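You operate a simulated robot arm through the tools that you are given. There is no shell and no other tool. Be economical: measure what you need, move in short steps, check, and stop when the job is done.

The job below is to be done with a simulated two-armed robot. You get a single attempt, and the scene is never put back.

Task
Run about 35 ml from the carboy through the blue funnel into the RINSE bottle and tag it yellow.
Fine: draw into the beaker, tip it in, stand it down; stand the bottle close beside the filter rack, at its carboy end. Set down upright: clear beaker, sample bottle with the purple cap.

Only the result counts: the job must be done as asked and must still hold three seconds after the hand-in. Knocking over, shifting, dropping, spilling or breaking anything else fails it. A push-on lid holds only when it is set on centred and level and pressed home; a screw cap is set on level and turned clockwise until tight.

Robot
Two 7-joint arms with fingered hands on one trunk, on a base that drives. Base frame: it is fixed to the floor where the robot stands at the start and does not move with it; the origin is under the middle of the robot, x ahead of it, y to its left, z up; the surface under the hand at the start is at about z = 740. Readings come in mm, rad, newtons and seconds.
The left shoulder is at the start at [90, 128, 1134], the right one opposite. Places, roughly: top of the plywood table [700, -800, 700]. Payload 5 kg a hand.
The TCP of each hand is the grasp point between the finger pads, 37 mm short of the fingertips. In the tool frame z runs along the fingers and y along their closing line. The gripper opens to 124 mm. The gripper's body begins 43 mm behind the TCP. The gripper is a hand of 3 fingers: y runs from the thumb to the fingers, the wrist lies at [-21, -116, -203] in the tool frame.
Orientation is that of the tool frame in the base frame, as a unit quaternion [w, x, y, z]. With the fingers straight down and the wrist toward the robot, the tool's x, y and z point along [0, 1, 0], [1, 0, 0] and [0, 0, -1] of the base frame.

Tools
- The arms move only by the tool arm_command. It takes "left_deltas", "right_deltas" or both (then of equal length, played together; a hand with none holds still); each is one flat list of numbers, 6 for each row, row after row: the shift along the tool's x, y, z in mm, then the turn, a rotation vector about the tool's x, y, z in degrees. In form: [x, y, z, rx, ry, rz, x, y, z, rx, ry, rz, ...]. A call has 1 to 10 rows; each row shifts and turns the commanded pose from where the row before left it, along the tool's axes as they then stand. Rows are played at 5 a second. More than 50 mm and 0.15 rad between two rows, and nothing of the call is played. Where a pose cannot be reached the arm comes as near as it can. A force on the tool above 80 N (or 10 N above the force at the start of the call, whichever is more), or a blocked arm, ends the call early, and 0.2 s more pass. In this call time passes only in rows, and 0.2 s behind the last. It gives the time, the measured TCP pose, the force on the tool (base axes), the opening and the grip force at its end, in the units of the frame above (readings bear some noise), with the torque about the TCP (base axes, N m) and any sound that the robot's microphone picked up.
- Cameras (640 x 400 px; columns grow to the right, rows downward): "scene" is now at [248.1, -39.7, 1308.7]; the picture's right is [-0.43, -0.90, 0.00], its down [-0.41, 0.19, -0.89] and it looks along [0.81, -0.38, -0.45] (base axes); focal length 214 px, centre (320, 200). "left" rides on the left gripper at [-72, -104, -154] in its tool frame; the picture's right is [-0.83, -0.26, 0.49], its down [0.51, -0.72, 0.47] and it looks along [0.23, 0.64, 0.73] (tool axes); focal length 243 px, centre (320, 200). "right" rides on the right gripper at [72, -104, -154] in its tool frame; the picture's right is [-0.83, 0.26, -0.49], its down [-0.51, -0.72, 0.47] and it looks along [-0.23, 0.64, 0.73] (tool axes); focal length 243 px, centre (320, 200). There is no depth. A picture from a camera that has moved, and an enlarged one, comes with that camera's place and axes in the base frame and with its lens.
- camera(camera): a new picture of that camera. No time passes.
- move_column(by): slides the trunk up (or, below 0, down) by that many mm; the arms and the scene camera ride with it, the base frame stays. It gives what a move gives, with no picture.
- steer(legs): drives the robot by 1 to 6 legs, each [ahead, left, turn to the left] in mm, mm and rad, along the robot's own axes; the way and the turn of a leg run together, so that a leg with both is an arc; at most 1500 mm and 3.142 rad a leg. The arms and the cameras ride along, it lands a little off, and it stops where it bumps. It gives what a move gives.
- move_fingers(index, middle, thumb_bend, thumb_turn, hand): sets how far each is bent, from 0 (flat) to 1 (curled in); at 0.3 the hand is open as for a grip, at 0.7 the pads meet at the TCP. One left out holds its place. A second passes; each finger stops where it meets its share of the squeeze, and holds until it gets a number again. It is the only way to open and close the hand. It gives what a move gives, with no picture; readings hold the bend of each and the force on the fingers (four entries, about 0 where the hand has none), thumb and palm. thumb_turn goes from beside the hand (0) to across from the fingers (1), as for a grip.
- head_to(pan, tilt): turns the head with the scene camera to pan (to the left, within 1.396 rad either way) and tilt (down, from -0.506 to 1.204), counted from straight ahead of the robot. It gives what a move gives.
- inspect(camera, box): a new picture of the part [left, top, right, bottom] of that camera's present view, enlarged. No time passes.
- finish_job(): hands the job in; it is judged then, once.

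Go step by step. Nothing tells you exact positions but the pictures and the camera data: compare them with the known pose of the tool, close in by small moves and look again before you grip or let go. The budget is 120 turns and 92 pictures, counting those below and the enlarged ones. Unless the task says otherwise, let go and move clear before handing in, and close with one line.

The tools are called after "Call:" as a command line: name --argument value ..., lists and objects as JSON in quotes. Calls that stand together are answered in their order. arm_command: Moves the arms, as the interface text tells. Its arguments: {"type":"object","properties":{"left_deltas":{"type":"array","items":{"type":"number"}},"right_deltas":{"type":"array","items":{"type":"number"}}},"required":[]} The other tools are called the same way: move_column (by) slides the trunk up or down; move_fingers (index, middle, thumb_bend, thumb_turn, hand) moves the fingers one by one; steer (legs) drives the base; head_to (pan, tilt) turns the head that bears the scene camera; camera (camera) takes a picture; inspect (camera, box) takes an enlarged picture of a part of a camera's view; finish_job () hands the job in.

At the start:

```text
t: 0.0
left_eef_pos: [831.3, 31.4, 1314.8]
left_orientation: [0.0, 0.707, 0.707, 0.0]
left_force: [-0.4, 0.3, -0.2]
left_moment: [0.01, 0.0, 0.01]
left_width: 123.5
left_gripper_force: 0.1
left_shape: jaw
left_bend: [0.3, 0.3, 0.3, 0.98]
left_finger forces: [0.0, 0.0, 0.1, 0.1, 0.1, 0.0]
right_eef_pos: [607.2, -422.3, 1406.3]
right_orientation: [0.0, 0.707, 0.707, 0.0]
right_force: [-0.8, 0.5, -0.3]
right_moment: [0.01, 0.02, 0.0]
right_width: 123.7
right_gripper_force: 0.1
right_shape: jaw
right_bend: [0.3, 0.3, 0.3, 0.98]
right_finger forces: [0.0, 0.1, 0.0, 0.1, 0.0, 0.0]
trunk travel left (down, up): [-325.0, 238.0]
robot x, y, heading: [-2.0, 0.4, 0.004]
head pan, tilt: [-0.443, 0.468]
```

scene: 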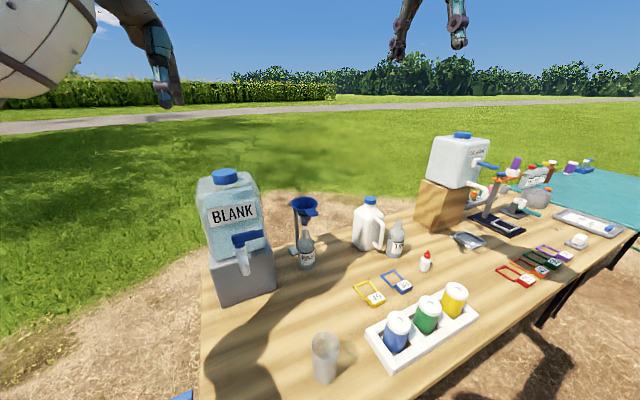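
right: 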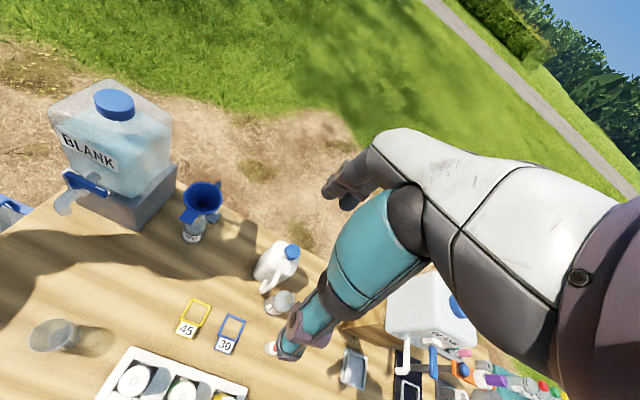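
left: 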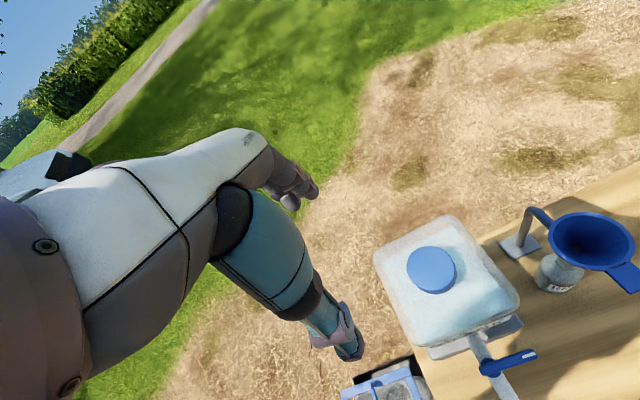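

I see a table with a BLANK carboy, a blue funnel on a stand over a bottle, a clear beaker, tags, a rack and a second carboy further right. I'll look closer at both halves first.

Call:
inspect --camera "scene" --box '[180, 150, 420, 300]'

Call:
inspect --camera "scene" --box '[400, 110, 640, 260]'

Call:
inspect --camera "scene" --box '[290, 250, 530, 400]'

```text
2.67 times, centred on (300, 225) of scene
camera zoom: at [248.1, -39.7, 1308.7], right [-0.43, -0.9, 0.0], down [-0.41, 0.19, -0.89], along [0.81, -0.38, -0.45], focal length 572 px, centre (373, 133)
```

zoom: 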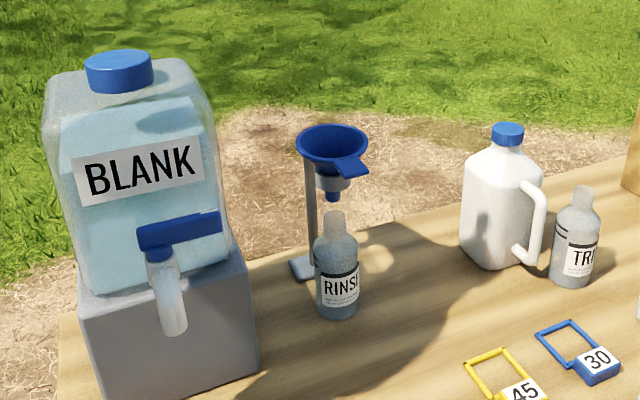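

```text
2.67 times, centred on (520, 185) of scene
camera zoom: at [248.1, -39.7, 1308.7], right [-0.43, -0.9, 0.0], down [-0.41, 0.19, -0.89], along [0.81, -0.38, -0.45], focal length 572 px, centre (-213, 240)
```

zoom: 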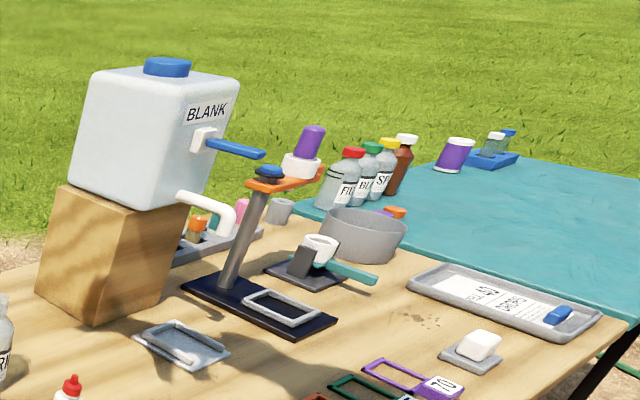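

```text
2.67 times, centred on (410, 325) of scene
camera zoom: at [248.1, -39.7, 1308.7], right [-0.43, -0.9, 0.0], down [-0.41, 0.19, -0.89], along [0.81, -0.38, -0.45], focal length 572 px, centre (80, -133)
```

zoom: 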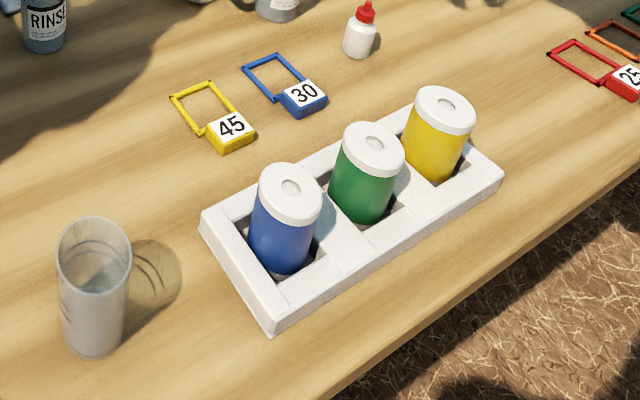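

Two carboys are present, one near the funnel and the RINSE bottle. I need to find the filter rack and the purple cap, so I'll turn the head right.

Call:
head_to --pan -0.95 --tilt 0.45

Call:
camera --camera "scene"

Call:
inspect --camera "scene" --box '[200, 80, 440, 230]'

Call:
inspect --camera "scene" --box '[330, 80, 490, 180]'

```text
t: 0.9
left_eef_pos: [831.7, 32.5, 1316.2]
left_orientation: [0.0, 0.706, 0.708, 0.0]
left_force: [-0.1, 0.2, -0.2]
left_moment: [0.04, -0.01, 0.01]
left_width: 123.8
left_gripper_force: 0.0
left_shape: jaw
left_bend: [0.3, 0.3, 0.3, 0.98]
left_finger forces: [0.1, 0.0, 0.1, 0.0, 0.1, 0.0]
right_eef_pos: [607.5, -422.8, 1407.1]
right_orientation: [0.0, 0.707, 0.707, 0.0]
right_force: [-0.4, 0.2, 0.4]
right_moment: [-0.01, 0.02, 0.01]
right_width: 123.5
right_gripper_force: 0.1
right_shape: jaw
right_bend: [0.3, 0.3, 0.3, 0.98]
right_finger forces: [0.0, 0.1, 0.0, 0.0, 0.0, 0.0]
trunk travel left (down, up): [-325.0, 238.0]
robot x, y, heading: [0.4, 1.3, -0.001]
head pan, tilt: [-0.949, 0.45]
```

```text
85 pictures are left
camera scene: at [218.9, -75.2, 1310.3], right [-0.81, -0.58, 0.0], down [-0.25, 0.35, -0.9], along [0.52, -0.73, -0.44], focal length 214 px, centre (320, 200)
```

scene: 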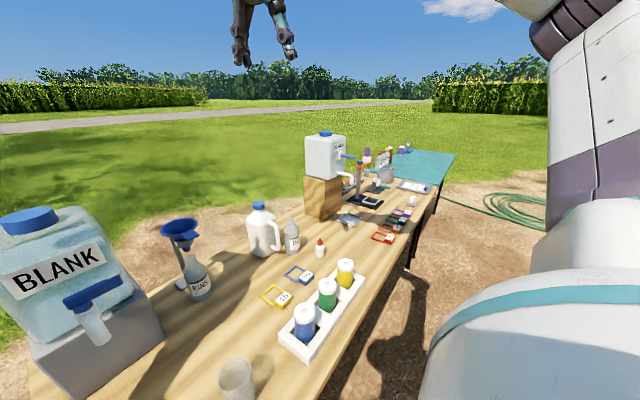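

```text
2.67 times, centred on (320, 155) of scene
camera zoom: at [218.9, -75.2, 1310.3], right [-0.81, -0.58, 0.0], down [-0.25, 0.35, -0.9], along [0.52, -0.73, -0.44], focal length 572 px, centre (320, 320)
```

zoom: 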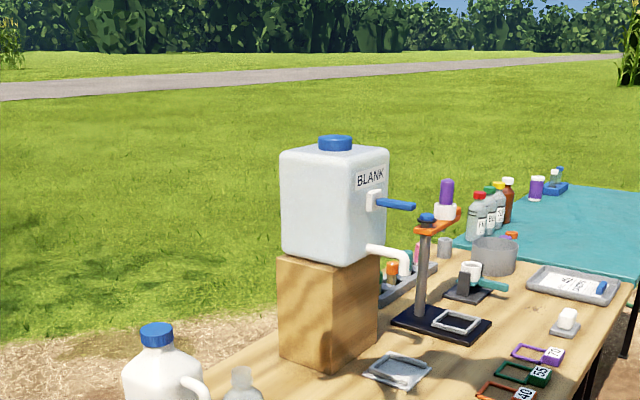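

```text
4.00 times, centred on (410, 130) of scene
camera zoom: at [218.9, -75.2, 1310.3], right [-0.81, -0.58, 0.0], down [-0.25, 0.35, -0.9], along [0.52, -0.73, -0.44], focal length 858 px, centre (-40, 480)
```

zoom: 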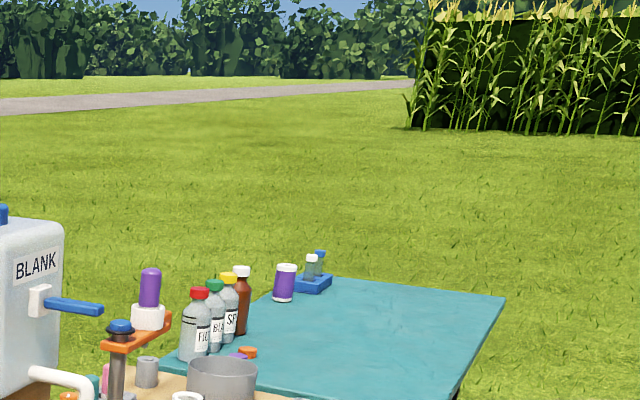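

The purple cap seems to lie loose near the teal table. I'll look left and down too before deciding.

Call:
head_to --pan 0.4 --tilt 0.7

Call:
camera --camera "scene"

Call:
inspect --camera "left" --box '[320, 200, 640, 400]'

Call:
inspect --camera "right" --box '[0, 160, 360, 400]'

```text
t: 2.4
left_eef_pos: [831.0, 31.7, 1315.8]
left_orientation: [0.0, 0.706, 0.708, 0.0]
left_force: [-0.7, -0.5, 0.1]
left_moment: [0.03, -0.02, 0.01]
left_width: 123.7
left_gripper_force: 0.0
left_shape: jaw
left_bend: [0.3, 0.3, 0.3, 0.98]
left_finger forces: [0.0, 0.1, 0.0, 0.1, 0.0, 0.0]
right_eef_pos: [607.2, -424.4, 1406.7]
right_orientation: [0.0, 0.707, 0.707, 0.0]
right_force: [0.1, -0.1, -0.9]
right_moment: [0.0, -0.03, 0.0]
right_width: 123.7
right_gripper_force: 0.1
right_shape: jaw
right_bend: [0.3, 0.3, 0.3, 0.98]
right_finger forces: [0.0, 0.0, 0.0, 0.0, 0.2, 0.0]
trunk travel left (down, up): [-325.0, 238.0]
robot x, y, heading: [-4.7, 4.2, -0.001]
head pan, tilt: [0.4, 0.7]
```

```text
82 pictures are left
camera scene: at [243.6, 32.5, 1288.1], right [0.39, -0.92, 0.0], down [-0.59, -0.25, -0.77], along [0.7, 0.3, -0.64], focal length 214 px, centre (320, 200)
```

scene: 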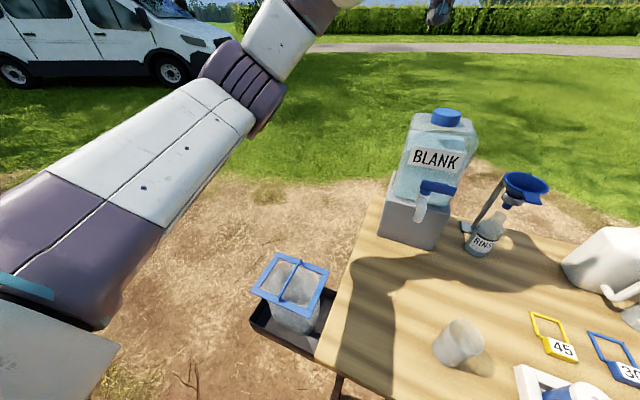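

```text
2.00 times, centred on (480, 300) of left
camera zoom: at [727.2, -40.5, 1470.2], right [-0.26, -0.83, -0.49], down [-0.72, 0.51, -0.47], along [0.64, 0.23, -0.73], focal length 485 px, centre (0, 0)
```

zoom: 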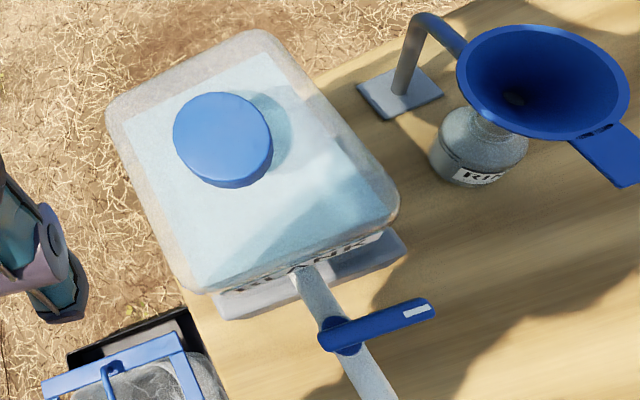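

```text
1.67 times, centred on (180, 280) of right
camera zoom: at [503.2, -350.1, 1560.0], right [0.26, -0.83, 0.49], down [-0.72, -0.51, -0.47], along [0.64, -0.23, -0.73], focal length 404 px, centre (553, 67)
```

zoom: 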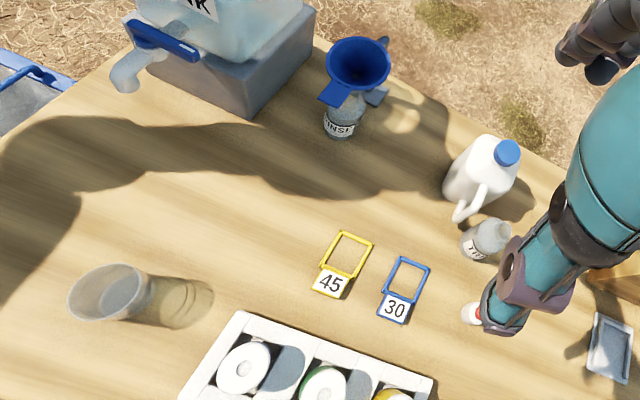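

Left of the table is only a waste bin; nothing there bears a purple cap. I'll drive along the table to the right to look at the far end closely.

Call:
steer --legs '[[0, -900, 0]]'

Call:
head_to --pan -0.55 --tilt 0.55

Call:
camera --camera "scene"

Call:
inspect --camera "scene" --box '[240, 100, 480, 250]'

Call:
camera --camera "right"

```text
t: 10.8
left_eef_pos: [838.7, -868.5, 1315.6]
left_orientation: [0.0, 0.701, 0.713, 0.0]
left_force: [0.2, 0.2, -0.3]
left_moment: [-0.01, 0.0, 0.01]
left_width: 123.8
left_gripper_force: 0.0
left_shape: jaw
left_bend: [0.3, 0.3, 0.3, 0.98]
left_finger forces: [0.0, 0.1, 0.0, 0.0, 0.0, 0.1]
right_eef_pos: [620.6, -1327.5, 1406.3]
right_orientation: [0.0, 0.701, 0.713, 0.0]
right_force: [0.2, -0.7, 0.2]
right_moment: [0.01, -0.01, -0.03]
right_width: 123.6
right_gripper_force: 0.1
right_shape: jaw
right_bend: [0.3, 0.3, 0.3, 0.98]
right_finger forces: [0.0, 0.1, 0.0, 0.0, 0.1, 0.0]
trunk travel left (down, up): [-325.0, 238.0]
robot x, y, heading: [7.8, -909.5, 0.018]
head pan, tilt: [0.4, 0.7]
```

```text
t: 12.1
left_eef_pos: [837.7, -868.2, 1315.2]
left_orientation: [0.0, 0.701, 0.713, 0.0]
left_force: [0.3, -0.1, -0.6]
left_moment: [0.01, 0.0, -0.01]
left_width: 123.4
left_gripper_force: 0.0
left_shape: jaw
left_bend: [0.3, 0.3, 0.3, 0.98]
left_finger forces: [0.1, 0.0, 0.0, 0.0, 0.1, 0.0]
right_eef_pos: [621.7, -1328.3, 1406.3]
right_orientation: [0.0, 0.701, 0.713, 0.0]
right_force: [-0.8, -0.2, 0.4]
right_moment: [-0.03, -0.01, -0.01]
right_width: 123.8
right_gripper_force: 0.1
right_shape: jaw
right_bend: [0.3, 0.3, 0.3, 0.98]
right_finger forces: [0.0, 0.1, 0.0, 0.0, 0.0, 0.1]
trunk travel left (down, up): [-325.0, 238.0]
robot x, y, heading: [8.4, -915.3, 0.017]
head pan, tilt: [-0.55, 0.55]
```

```text
79 pictures are left
camera scene: at [249.9, -957.6, 1301.3], right [-0.51, -0.86, 0.0], down [-0.45, 0.27, -0.85], along [0.73, -0.43, -0.52], focal length 214 px, centre (320, 200)
```

scene: 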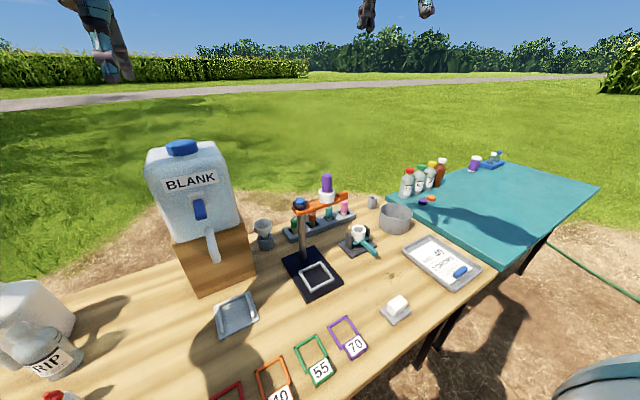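

```text
2.67 times, centred on (360, 175) of scene
camera zoom: at [249.9, -957.6, 1301.3], right [-0.51, -0.86, 0.0], down [-0.45, 0.27, -0.85], along [0.73, -0.43, -0.52], focal length 572 px, centre (213, 267)
```

zoom: 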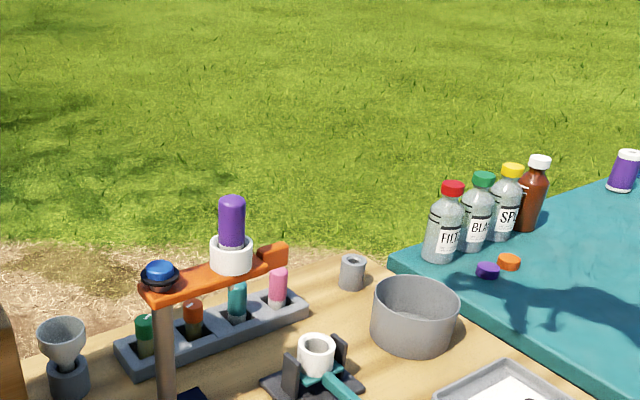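

```text
77 pictures are left
camera right: at [516.1, -1256.1, 1560.0], right [0.28, -0.83, 0.49], down [-0.71, -0.52, -0.47], along [0.65, -0.22, -0.73], focal length 243 px, centre (320, 200)
```

right: 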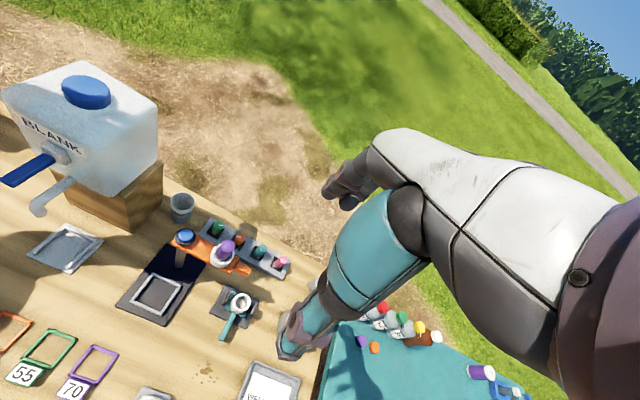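

I see a purple and an orange cap loose on the teal table, and a second rack with small tubes. I'll zoom on these.

Call:
inspect --camera "scene" --box '[390, 140, 510, 215]'

Call:
inspect --camera "scene" --box '[240, 170, 400, 300]'

Call:
inspect --camera "left" --box '[320, 150, 640, 400]'

```text
5.33 times, centred on (450, 178) of scene
camera zoom: at [249.9, -957.6, 1301.3], right [-0.51, -0.86, 0.0], down [-0.45, 0.27, -0.85], along [0.73, -0.43, -0.52], focal length 1144 px, centre (-373, 320)
```

zoom: 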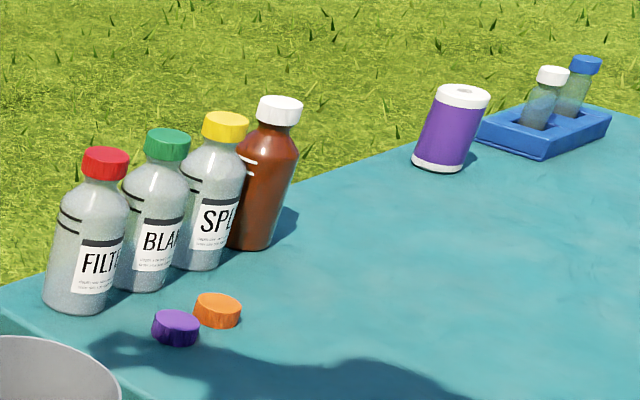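

```text
3.08 times, centred on (320, 235) of scene
camera zoom: at [249.9, -957.6, 1301.3], right [-0.51, -0.86, 0.0], down [-0.45, 0.27, -0.85], along [0.73, -0.43, -0.52], focal length 660 px, centre (320, 92)
```

zoom: 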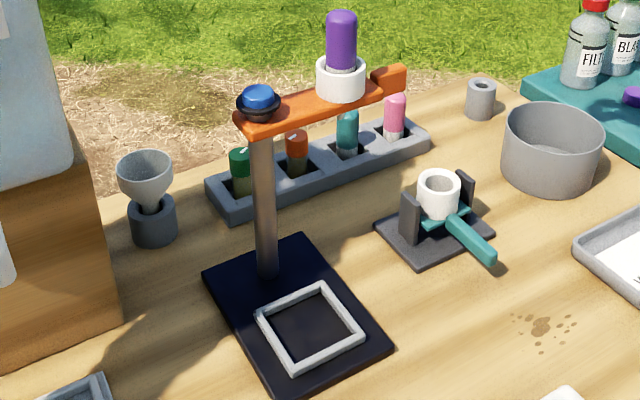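

```text
1.60 times, centred on (480, 275) of left
camera zoom: at [735.1, -942.9, 1470.2], right [-0.25, -0.83, -0.49], down [-0.73, 0.49, -0.47], along [0.64, 0.24, -0.73], focal length 388 px, centre (64, 80)
```

zoom: 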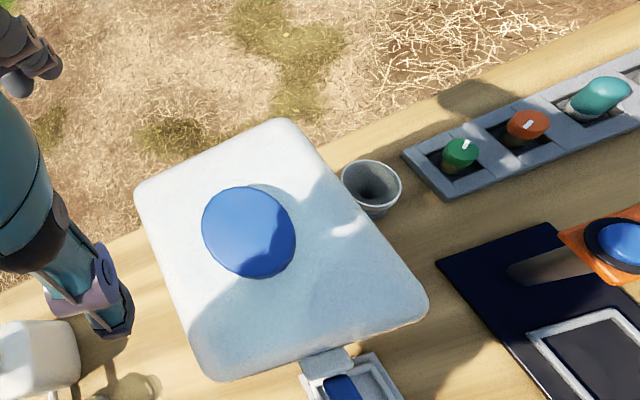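

Working picture: clear carboy tap pivot ≈(712,-43,985), funnel mouth ≈(800,-245,1010) over RINSE ≈(790,-246), beaker ≈(465,-155), white rack's carboy end at y≈-285, x 405–490. I take the white rack with the filter cartridges as the filter rack. Driving back, slightly away from the table.

Call:
steer --legs '[[-145, 960, -0.017]]'

Call:
head_to --pan -0.15 --tilt 0.6

Call:
camera --camera "scene"

Call:
inspect --camera "scene" --box '[250, 110, 430, 230]'

```text
t: 20.9
left_eef_pos: [696.8, 73.5, 1316.5]
left_orientation: [0.0, 0.711, 0.703, 0.0]
left_force: [0.5, 0.2, 0.7]
left_moment: [0.05, 0.0, 0.03]
left_width: 123.8
left_gripper_force: 0.2
left_shape: jaw
left_bend: [0.3, 0.3, 0.3, 0.98]
left_finger forces: [0.0, 0.1, 0.0, 0.0, 0.0, 0.1]
right_eef_pos: [464.7, -379.4, 1405.1]
right_orientation: [0.0, 0.711, 0.703, 0.0]
right_force: [-0.7, -0.8, 0.9]
right_moment: [0.0, 0.01, -0.01]
right_width: 123.6
right_gripper_force: 0.0
right_shape: jaw
right_bend: [0.3, 0.3, 0.3, 0.98]
right_finger forces: [0.1, 0.0, 0.0, 0.1, 0.1, 0.1]
trunk travel left (down, up): [-325.0, 238.0]
robot x, y, heading: [-138.0, 55.9, -0.013]
head pan, tilt: [-0.55, 0.55]
```

```text
t: 21.8
left_eef_pos: [696.9, 73.0, 1315.8]
left_orientation: [0.0, 0.712, 0.702, 0.0]
left_force: [0.3, 0.5, 0.4]
left_moment: [0.0, 0.02, 0.02]
left_width: 123.6
left_gripper_force: 0.0
left_shape: jaw
left_bend: [0.3, 0.3, 0.3, 0.98]
left_finger forces: [0.1, 0.0, 0.1, 0.0, 0.0, 0.0]
right_eef_pos: [464.4, -378.1, 1406.4]
right_orientation: [0.0, 0.712, 0.702, 0.0]
right_force: [-0.4, -0.5, -0.2]
right_moment: [0.01, 0.0, 0.04]
right_width: 123.7
right_gripper_force: 0.0
right_shape: jaw
right_bend: [0.3, 0.3, 0.3, 0.98]
right_finger forces: [0.0, 0.0, 0.1, 0.1, 0.0, 0.0]
trunk travel left (down, up): [-325.0, 238.0]
robot x, y, heading: [-137.1, 51.6, -0.013]
head pan, tilt: [-0.15, 0.6]
```

```text
73 pictures are left
camera scene: at [116.7, 36.4, 1296.8], right [-0.16, -0.99, 0.0], down [-0.56, 0.09, -0.83], along [0.81, -0.14, -0.56], focal length 214 px, centre (320, 200)
```

scene: 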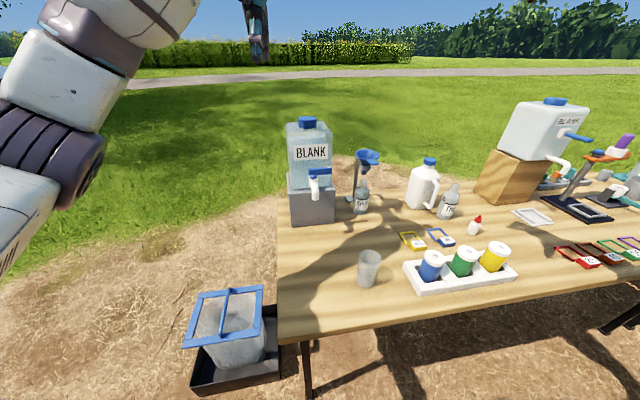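

```text
3.33 times, centred on (340, 170) of scene
camera zoom: at [116.7, 36.4, 1296.8], right [-0.16, -0.99, 0.0], down [-0.56, 0.09, -0.83], along [0.81, -0.14, -0.56], focal length 715 px, centre (253, 300)
```

zoom: 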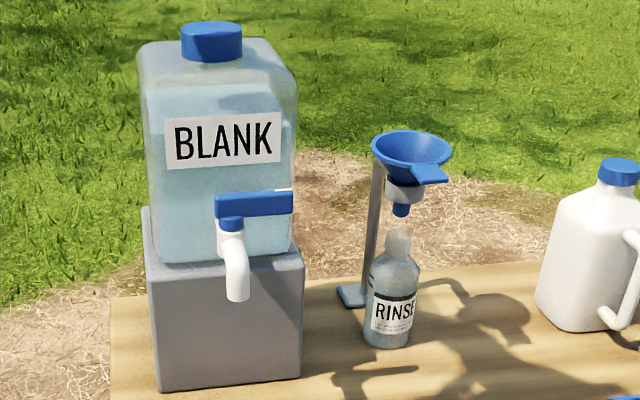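

The beaker stands at about (467,-160), the spout tip near (660,-42,924), so the beaker can stand on the table under it. I'll turn the right hand to a forward-pointing, slightly down side grip.

Call:
arm_command --right_deltas '[0, 0, 0, -3.79, -3.79, -5.94, 0, 0, 0, -3.79, -3.79, -5.94, 0, 0, 0, -3.79, -3.79, -5.94, 0, 0, 0, -3.79, -3.79, -5.94, 0, 0, 0, -3.79, -3.79, -5.94, 0, 0, 0, -3.79, -3.79, -5.94, 0, 0, 0, -3.79, -3.79, -5.94, 0, 0, 0, -3.79, -3.79, -5.94, 0, 0, 0, -3.79, -3.79, -5.94, 0, 0, 0, -3.79, -3.79, -5.94]'

Call:
arm_command --right_deltas '[0, 0, 0, -3.79, -3.79, -5.94, 0, 0, 0, -3.79, -3.79, -5.94, 0, 0, 0, -3.79, -3.79, -5.94, 0, 0, 0, -1.3, -1.3, -2.04]'

Call:
camera --camera "right"

```text
t: 23.9
left_eef_pos: [697.0, 72.2, 1315.7]
left_orientation: [0.0, 0.712, 0.702, 0.0]
left_force: [-0.4, -0.3, 0.7]
left_moment: [0.02, -0.03, -0.02]
left_width: 123.6
left_gripper_force: 0.0
left_shape: jaw
left_bend: [0.3, 0.3, 0.3, 0.98]
left_finger forces: [0.0, 0.1, 0.0, 0.0, 0.1, 0.1]
right_eef_pos: [466.3, -379.9, 1405.5]
right_orientation: [0.431, 0.209, 0.878, -0.003]
right_force: [1.0, -0.5, -0.1]
right_moment: [-0.02, 0.01, -0.01]
right_width: 123.7
right_gripper_force: 0.0
right_shape: jaw
right_bend: [0.3, 0.3, 0.3, 0.98]
right_finger forces: [0.1, 0.0, 0.1, 0.0, 0.0, 0.0]
trunk travel left (down, up): [-325.0, 238.0]
robot x, y, heading: [-137.1, 49.8, -0.012]
head pan, tilt: [-0.15, 0.6]
```

```text
t: 24.9
left_eef_pos: [697.4, 73.1, 1315.6]
left_orientation: [-0.001, 0.711, 0.703, 0.001]
left_force: [0.5, -0.2, -0.5]
left_moment: [-0.04, -0.02, -0.01]
left_width: 123.7
left_gripper_force: 0.0
left_shape: jaw
left_bend: [0.3, 0.3, 0.3, 0.98]
left_finger forces: [0.0, 0.0, 0.0, 0.0, 0.0, 0.1]
right_eef_pos: [465.4, -378.7, 1405.7]
right_orientation: [0.537, 0.006, 0.843, -0.004]
right_force: [0.2, 0.3, -0.3]
right_moment: [-0.02, 0.0, -0.02]
right_width: 123.6
right_gripper_force: 0.1
right_shape: jaw
right_bend: [0.3, 0.3, 0.3, 0.98]
right_finger forces: [0.0, 0.0, 0.0, 0.0, 0.0, 0.1]
trunk travel left (down, up): [-325.0, 238.0]
robot x, y, heading: [-136.2, 54.5, -0.014]
head pan, tilt: [-0.15, 0.6]
```

```text
71 pictures are left
camera right: at [294.2, -479.4, 1405.2], right [-0.09, 0.26, 0.96], down [0.63, -0.73, 0.26], along [0.77, 0.63, -0.1], focal length 243 px, centre (320, 200)
```

right: 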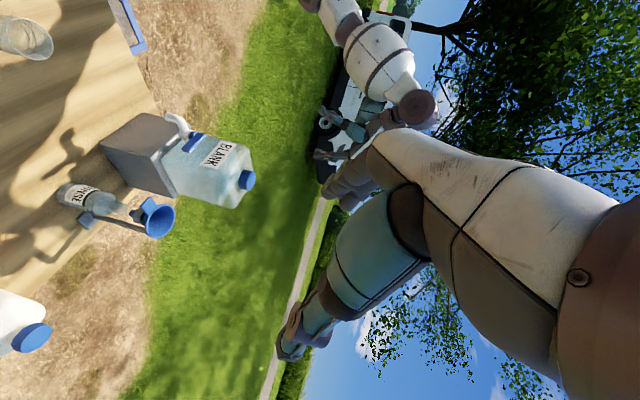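

The side-grip pose works. I'll bring the right hand above the beaker and look.

Call:
arm_command --right_deltas '[38, 21.9, 17.6, 0, 0, 0, 38, 21.9, 17.6, 0, 0, 0, 38, 21.9, 17.6, 0, 0, 0, 38, 21.9, 17.6, 0, 0, 0, 38, 21.9, 17.6, 0, 0, 0, 38, 21.9, 17.6, 0, 0, 0, 38, 21.9, 17.6, 0, 0, 0, 38, 21.9, 17.6, 0, 0, 0, 38, 21.9, 17.6, 0, 0, 0, 38, 21.9, 17.6, 0, 0, 0]'

Call:
camera --camera "right"

Call:
camera --camera "scene"

```text
t: 27.4
left_eef_pos: [697.6, 72.2, 1315.5]
left_orientation: [0.0, 0.711, 0.703, -0.001]
left_force: [-0.3, -0.8, 0.3]
left_moment: [0.04, 0.04, -0.02]
left_width: 123.6
left_gripper_force: 0.0
left_shape: jaw
left_bend: [0.3, 0.3, 0.3, 0.98]
left_finger forces: [0.0, 0.0, 0.0, 0.1, 0.0, 0.1]
right_eef_pos: [480.7, -159.5, 1041.3]
right_orientation: [0.58, 0.005, 0.815, -0.003]
right_force: [0.5, -0.1, -0.2]
right_moment: [0.02, -0.05, -0.02]
right_width: 123.6
right_gripper_force: 0.0
right_shape: jaw
right_bend: [0.3, 0.3, 0.3, 0.97]
right_finger forces: [0.0, 0.1, 0.0, 0.0, 0.0, 0.0]
trunk travel left (down, up): [-325.0, 238.0]
robot x, y, heading: [-137.7, 53.0, -0.011]
head pan, tilt: [-0.15, 0.6]
stopped in row 10 (right hand): the arm was blocked; the commanded pose is now the measured one
```

```text
70 pictures are left
camera right: at [310.9, -259.9, 1023.4], right [-0.19, 0.26, 0.95], down [0.6, -0.73, 0.32], along [0.78, 0.63, -0.02], focal length 243 px, centre (320, 200)
```

right: 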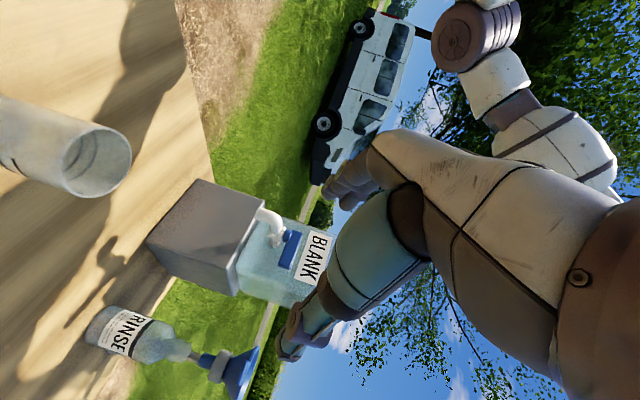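

```text
69 pictures are left
camera scene: at [118.2, 35.3, 1296.4], right [-0.16, -0.99, 0.0], down [-0.56, 0.09, -0.82], along [0.81, -0.13, -0.57], focal length 214 px, centre (320, 200)
```

scene: 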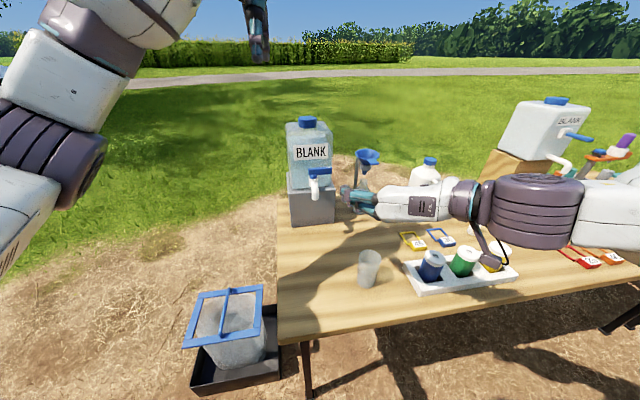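

The arm blocked on its own limit, not on an object. I'll back the robot up 200 mm so the arm is less folded, then reach forward again.

Call:
steer --legs '[[-200, 0, 0.012]]'

Call:
arm_command --right_deltas '[-6, 0, 19, 0, 3, 0, -6, 0, 19, 0, 3, 0, -6, 0, 19, 0, 0, 0, -6, 0, 19, 0, 0, 0, -6, 0, 19, 0, 0, 0, -6, 0, 19, 0, 0, 0, -6, 0, 19, 0, 0, 0, -6, 0, 19, 0, 0, 0, -6, 0, 19, 0, 0, 0]'

```text
t: 28.9
left_eef_pos: [500.1, 86.1, 1314.6]
left_orientation: [-0.001, 0.708, 0.706, -0.001]
left_force: [0.3, 0.2, 0.3]
left_moment: [0.02, -0.01, 0.02]
left_width: 123.7
left_gripper_force: 0.0
left_shape: jaw
left_bend: [0.3, 0.3, 0.3, 0.98]
left_finger forces: [0.0, 0.1, 0.1, 0.0, 0.0, 0.0]
right_eef_pos: [285.4, -149.0, 1040.8]
right_orientation: [0.579, 0.001, 0.815, 0.0]
right_force: [0.2, -0.6, -0.8]
right_moment: [-0.01, 0.05, 0.0]
right_width: 123.9
right_gripper_force: 0.1
right_shape: jaw
right_bend: [0.3, 0.3, 0.3, 0.97]
right_finger forces: [0.0, 0.0, 0.0, 0.1, 0.0, 0.0]
trunk travel left (down, up): [-325.0, 238.0]
robot x, y, heading: [-332.5, 55.9, -0.005]
head pan, tilt: [-0.15, 0.6]
```

```text
t: 30.9
left_eef_pos: [499.9, 85.6, 1315.7]
left_orientation: [-0.001, 0.708, 0.706, 0.0]
left_force: [-0.4, -0.3, 0.0]
left_moment: [-0.03, 0.0, 0.01]
left_width: 123.4
left_gripper_force: 0.1
left_shape: jaw
left_bend: [0.3, 0.3, 0.3, 0.98]
left_finger forces: [0.0, 0.0, 0.1, 0.1, 0.0, 0.0]
right_eef_pos: [465.0, -148.8, 1019.9]
right_orientation: [0.536, 0.001, 0.844, -0.001]
right_force: [0.1, 0.0, -0.3]
right_moment: [-0.01, 0.05, -0.02]
right_width: 123.6
right_gripper_force: 0.1
right_shape: jaw
right_bend: [0.3, 0.3, 0.3, 0.97]
right_finger forces: [0.0, 0.0, 0.0, 0.0, 0.0, 0.0]
trunk travel left (down, up): [-325.0, 238.0]
robot x, y, heading: [-333.6, 56.1, -0.004]
head pan, tilt: [-0.15, 0.6]
```

Call:
camera --camera "right"

Call:
inspect --camera "scene" --box '[270, 100, 510, 250]'

```text
68 pictures are left
camera right: at [294.1, -252.2, 1020.9], right [-0.09, 0.26, 0.96], down [0.64, -0.72, 0.26], along [0.76, 0.64, -0.1], focal length 243 px, centre (320, 200)
```

right: 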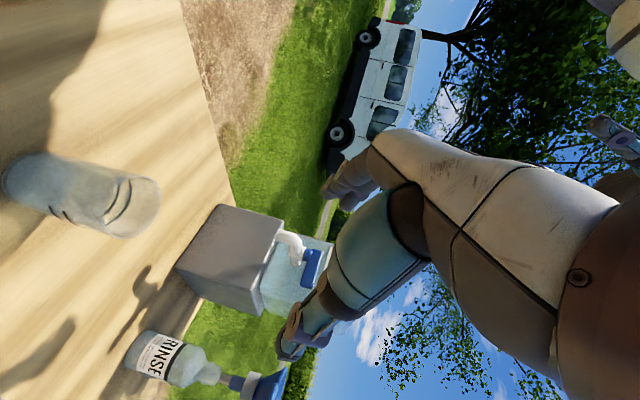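

```text
2.67 times, centred on (390, 175) of scene
camera zoom: at [-80.0, 41.3, 1296.5], right [-0.15, -0.99, 0.0], down [-0.56, 0.09, -0.82], along [0.81, -0.13, -0.57], focal length 572 px, centre (133, 267)
```

zoom: 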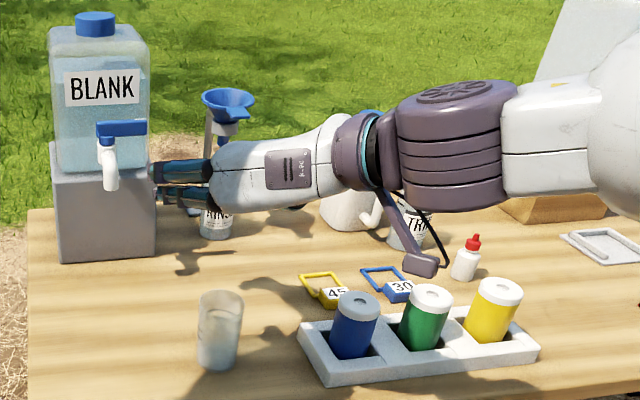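

Beaker centre ≈(469,-164), base ≈742, rim ≈850. I'll flatten the hand pitch a little and descend over the beaker in two stages.

Call:
arm_command --right_deltas '[0, 0, 0, 0, -5, 0, 0, 0, 0, 0, -5, 0, 33.3, -2.5, 9.7, 0, 0, 0, 33.3, -2.5, 9.7, 0, 0, 0, 33.3, -2.5, 9.7, 0, 0, 0]'

Call:
inspect --camera "scene" --box '[270, 150, 430, 250]'

Call:
camera --camera "right"

```text
t: 32.1
left_eef_pos: [499.0, 84.7, 1315.8]
left_orientation: [-0.001, 0.707, 0.707, -0.001]
left_force: [-0.4, 0.4, 0.0]
left_moment: [-0.01, 0.01, -0.01]
left_width: 123.6
left_gripper_force: 0.0
left_shape: jaw
left_bend: [0.3, 0.3, 0.3, 0.98]
left_finger forces: [0.0, 0.0, 0.0, 0.0, 0.0, 0.0]
right_eef_pos: [464.7, -159.0, 917.5]
right_orientation: [0.608, 0.001, 0.794, 0.0]
right_force: [0.1, 0.7, 1.0]
right_moment: [0.01, 0.02, -0.02]
right_width: 124.1
right_gripper_force: 0.0
right_shape: jaw
right_bend: [0.3, 0.3, 0.3, 0.97]
right_finger forces: [0.0, 0.0, 0.0, 0.0, 0.1, 0.1]
trunk travel left (down, up): [-325.0, 238.0]
robot x, y, heading: [-331.8, 56.6, -0.004]
head pan, tilt: [-0.15, 0.6]
```

```text
4.00 times, centred on (350, 200) of scene
camera zoom: at [-80.3, 40.6, 1296.6], right [-0.15, -0.99, 0.0], down [-0.56, 0.09, -0.82], along [0.82, -0.13, -0.57], focal length 858 px, centre (200, 200)
```

zoom: 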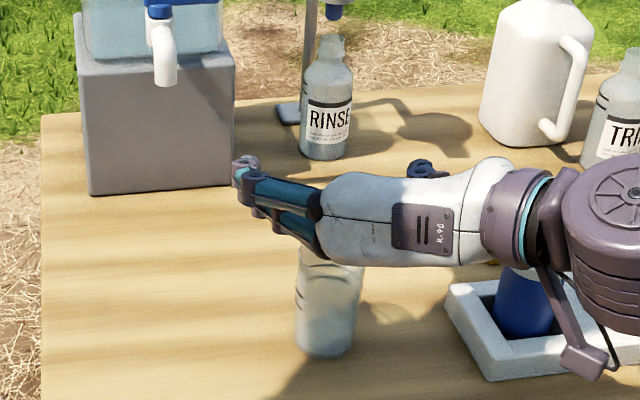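

```text
65 pictures are left
camera right: at [298.1, -262.7, 888.5], right [-0.26, 0.26, 0.93], down [0.59, -0.72, 0.37], along [0.77, 0.64, 0.03], focal length 243 px, centre (320, 200)
```

right: 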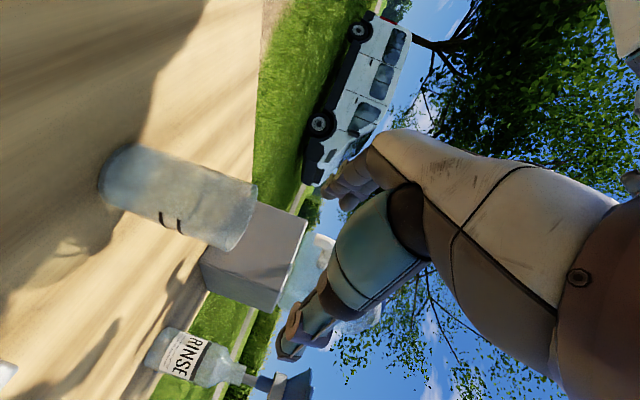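

Beaker refined to about (472,-166). Descending to grip height.

Call:
arm_command --right_deltas '[33.3, -2.3, 11.1, 0, 0, 0, 33.3, -2.3, 11.1, 0, 0, 0, 33.3, -2.3, 11.1, 0, 0, 0]'

Call:
camera --camera "right"

Call:
inspect --camera "scene" --box '[290, 170, 410, 245]'

```text
t: 32.9
left_eef_pos: [498.9, 85.4, 1316.3]
left_orientation: [0.0, 0.708, 0.706, 0.0]
left_force: [0.2, 0.4, -0.1]
left_moment: [0.01, 0.0, 0.02]
left_width: 123.9
left_gripper_force: 0.1
left_shape: jaw
left_bend: [0.3, 0.3, 0.3, 0.98]
left_finger forces: [0.1, 0.0, 0.0, 0.0, 0.0, 0.1]
right_eef_pos: [470.6, -166.6, 811.8]
right_orientation: [0.608, 0.001, 0.794, 0.0]
right_force: [0.5, 0.2, 0.8]
right_moment: [-0.03, 0.01, 0.0]
right_width: 123.7
right_gripper_force: 0.1
right_shape: jaw
right_bend: [0.3, 0.3, 0.3, 0.98]
right_finger forces: [0.0, 0.0, 0.0, 0.0, 0.0, 0.0]
trunk travel left (down, up): [-325.0, 238.0]
robot x, y, heading: [-333.4, 54.4, -0.002]
head pan, tilt: [-0.15, 0.6]
```

```text
64 pictures are left
camera right: at [303.3, -268.3, 783.1], right [-0.26, 0.26, 0.93], down [0.59, -0.72, 0.37], along [0.77, 0.64, 0.03], focal length 243 px, centre (320, 200)
```

right: 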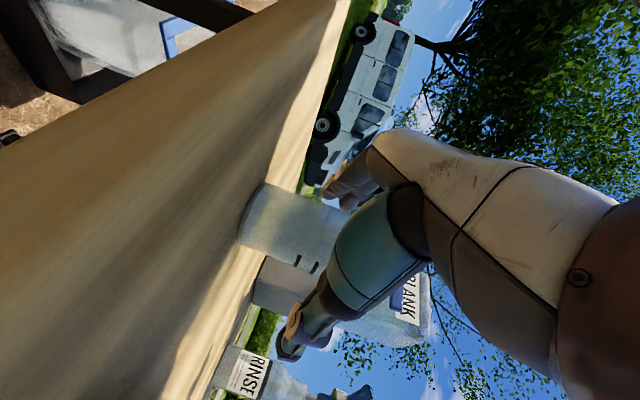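

```text
5.33 times, centred on (350, 208) of scene
camera zoom: at [-80.4, 41.3, 1296.7], right [-0.15, -0.99, 0.0], down [-0.56, 0.09, -0.82], along [0.82, -0.13, -0.57], focal length 1144 px, centre (160, 160)
```

zoom: 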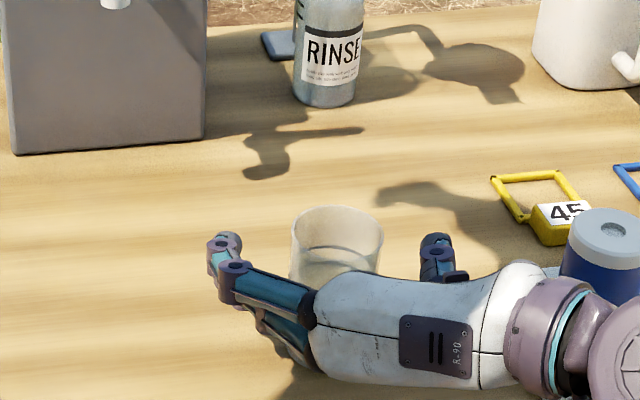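

The beaker is centred between the fingers. Closing.

Call:
move_fingers --hand "right" --index 0.7 --middle 0.7 --thumb_bend 0.7

Call:
inspect --camera "scene" --box '[290, 170, 410, 245]'

```text
t: 33.9
left_eef_pos: [498.2, 85.5, 1315.8]
left_orientation: [-0.001, 0.708, 0.707, 0.0]
left_force: [-0.2, -0.1, 0.3]
left_moment: [0.03, 0.0, -0.01]
left_width: 123.7
left_gripper_force: 0.1
left_shape: jaw
left_bend: [0.3, 0.3, 0.3, 0.98]
left_finger forces: [0.1, 0.1, 0.0, 0.0, 0.0, 0.0]
right_eef_pos: [469.9, -164.7, 813.1]
right_orientation: [0.608, 0.001, 0.794, -0.001]
right_force: [0.7, 0.6, 3.0]
right_moment: [-0.09, -0.03, 0.01]
right_width: 50.9
right_gripper_force: 22.3
right_shape: fingers
right_bend: [0.55, 0.62, 0.58, 0.97]
right_finger forces: [13.9, 7.8, 0.0, 0.1, 23.3, 0.0]
trunk travel left (down, up): [-325.0, 238.0]
robot x, y, heading: [-337.6, 54.4, -0.001]
head pan, tilt: [-0.15, 0.6]
```

```text
5.33 times, centred on (350, 208) of scene
camera zoom: at [-81.2, 41.2, 1296.8], right [-0.15, -0.99, 0.0], down [-0.56, 0.09, -0.83], along [0.82, -0.13, -0.56], focal length 1144 px, centre (160, 160)
```

zoom: 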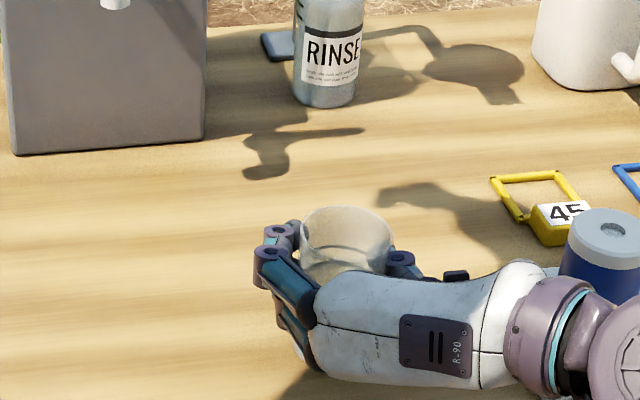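

Grip is firm. Lift a little, drive forward, and carry the beaker toward the spot under the spout.

Call:
arm_command --right_deltas '[-14.5, 0, -4, 0, 0, 0, -14.5, 0, -4, 0, 0, 0]'

Call:
steer --legs '[[100, 0, 0]]'

Call:
arm_command --right_deltas '[-5, 30, 18, 0, 0, 0, -5, 30, 18, 0, 0, 0, -5, 30, 18, 0, 0, 0, -5, 20, 18, 0, 0, 0]'

Call:
camera --camera "scene"

Call:
camera --camera "left"

```text
t: 34.5
left_eef_pos: [497.7, 85.8, 1315.8]
left_orientation: [-0.001, 0.708, 0.706, 0.0]
left_force: [0.3, 0.2, 0.9]
left_moment: [0.02, -0.07, -0.03]
left_width: 123.6
left_gripper_force: 0.0
left_shape: jaw
left_bend: [0.3, 0.3, 0.3, 0.98]
left_finger forces: [0.0, 0.0, 0.1, 0.0, 0.0, 0.0]
right_eef_pos: [470.2, -164.4, 841.1]
right_orientation: [0.607, 0.001, 0.794, 0.0]
right_force: [0.5, 0.4, -0.4]
right_moment: [0.01, 0.0, 0.0]
right_width: 50.9
right_gripper_force: 22.4
right_shape: fingers
right_bend: [0.55, 0.62, 0.59, 0.96]
right_finger forces: [14.4, 7.5, 0.1, 0.0, 22.9, 0.0]
trunk travel left (down, up): [-325.0, 238.0]
robot x, y, heading: [-333.1, 53.3, -0.004]
head pan, tilt: [-0.15, 0.6]
```

```text
t: 35.7
left_eef_pos: [596.8, 85.7, 1315.9]
left_orientation: [-0.001, 0.707, 0.707, 0.0]
left_force: [-0.1, 0.3, 0.4]
left_moment: [-0.01, -0.01, -0.01]
left_width: 123.4
left_gripper_force: 0.0
left_shape: jaw
left_bend: [0.3, 0.3, 0.3, 0.98]
left_finger forces: [0.0, 0.0, 0.0, 0.0, 0.0, 0.0]
right_eef_pos: [568.5, -164.7, 841.6]
right_orientation: [0.608, 0.0, 0.794, 0.0]
right_force: [-0.9, -0.6, -0.9]
right_moment: [-0.03, -0.01, 0.0]
right_width: 50.6
right_gripper_force: 22.8
right_shape: fingers
right_bend: [0.55, 0.62, 0.59, 0.96]
right_finger forces: [14.4, 7.4, 0.0, 0.1, 22.9, 0.0]
trunk travel left (down, up): [-325.0, 238.0]
robot x, y, heading: [-235.5, 53.9, -0.001]
head pan, tilt: [-0.15, 0.6]
```

```text
t: 36.7
left_eef_pos: [596.8, 86.7, 1315.3]
left_orientation: [0.0, 0.707, 0.707, 0.0]
left_force: [-0.4, 1.1, 0.6]
left_moment: [0.0, 0.01, 0.01]
left_width: 123.9
left_gripper_force: 0.1
left_shape: jaw
left_bend: [0.3, 0.3, 0.3, 0.98]
left_finger forces: [0.0, 0.0, 0.0, 0.1, 0.0, 0.1]
right_eef_pos: [646.6, -54.8, 840.8]
right_orientation: [0.607, 0.0, 0.795, -0.001]
right_force: [1.1, 0.0, -0.6]
right_moment: [0.0, 0.03, -0.02]
right_width: 50.5
right_gripper_force: 22.4
right_shape: fingers
right_bend: [0.55, 0.62, 0.59, 0.96]
right_finger forces: [14.3, 7.4, 0.0, 0.0, 22.9, 0.0]
trunk travel left (down, up): [-325.0, 238.0]
robot x, y, heading: [-235.7, 57.8, 0.001]
head pan, tilt: [-0.15, 0.6]
```

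```text
61 pictures are left
camera scene: at [18.2, 42.0, 1296.6], right [-0.15, -0.99, 0.0], down [-0.56, 0.09, -0.82], along [0.82, -0.13, -0.57], focal length 214 px, centre (320, 200)
```

scene: 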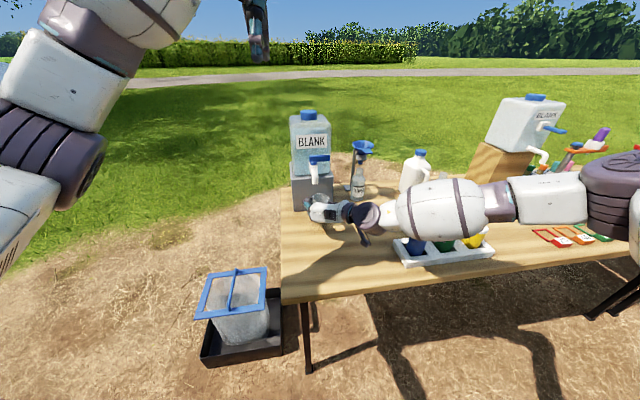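

```text
60 pictures are left
camera left: at [493.0, 14.7, 1469.8], right [-0.26, -0.83, -0.49], down [-0.72, 0.51, -0.47], along [0.64, 0.23, -0.73], focal length 243 px, centre (320, 200)
```

left: 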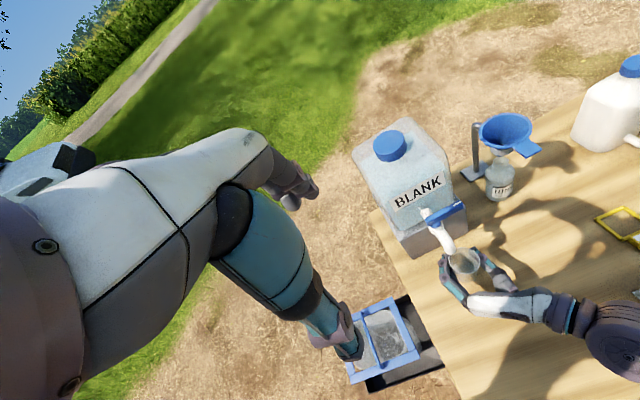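

Call:
inspect --camera "left" --box '[390, 180, 550, 300]'

Call:
inspect --camera "scene" --box '[270, 120, 398, 220]'

```text
3.33 times, centred on (470, 240) of left
camera zoom: at [493.0, 14.7, 1469.8], right [-0.26, -0.83, -0.49], down [-0.72, 0.51, -0.47], along [0.64, 0.23, -0.73], focal length 809 px, centre (-180, 67)
```

zoom: 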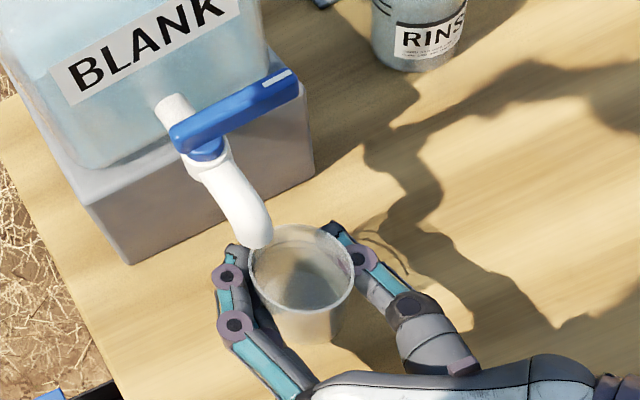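

```text
4.00 times, centred on (334, 170) of scene
camera zoom: at [18.2, 42.0, 1296.6], right [-0.15, -0.99, 0.0], down [-0.56, 0.09, -0.82], along [0.82, -0.13, -0.57], focal length 858 px, centre (264, 320)
```

zoom: 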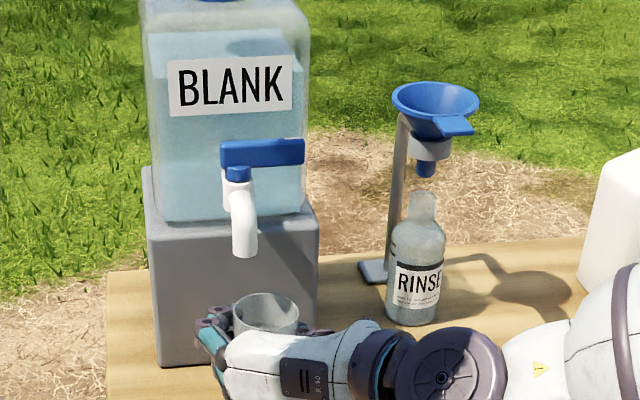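

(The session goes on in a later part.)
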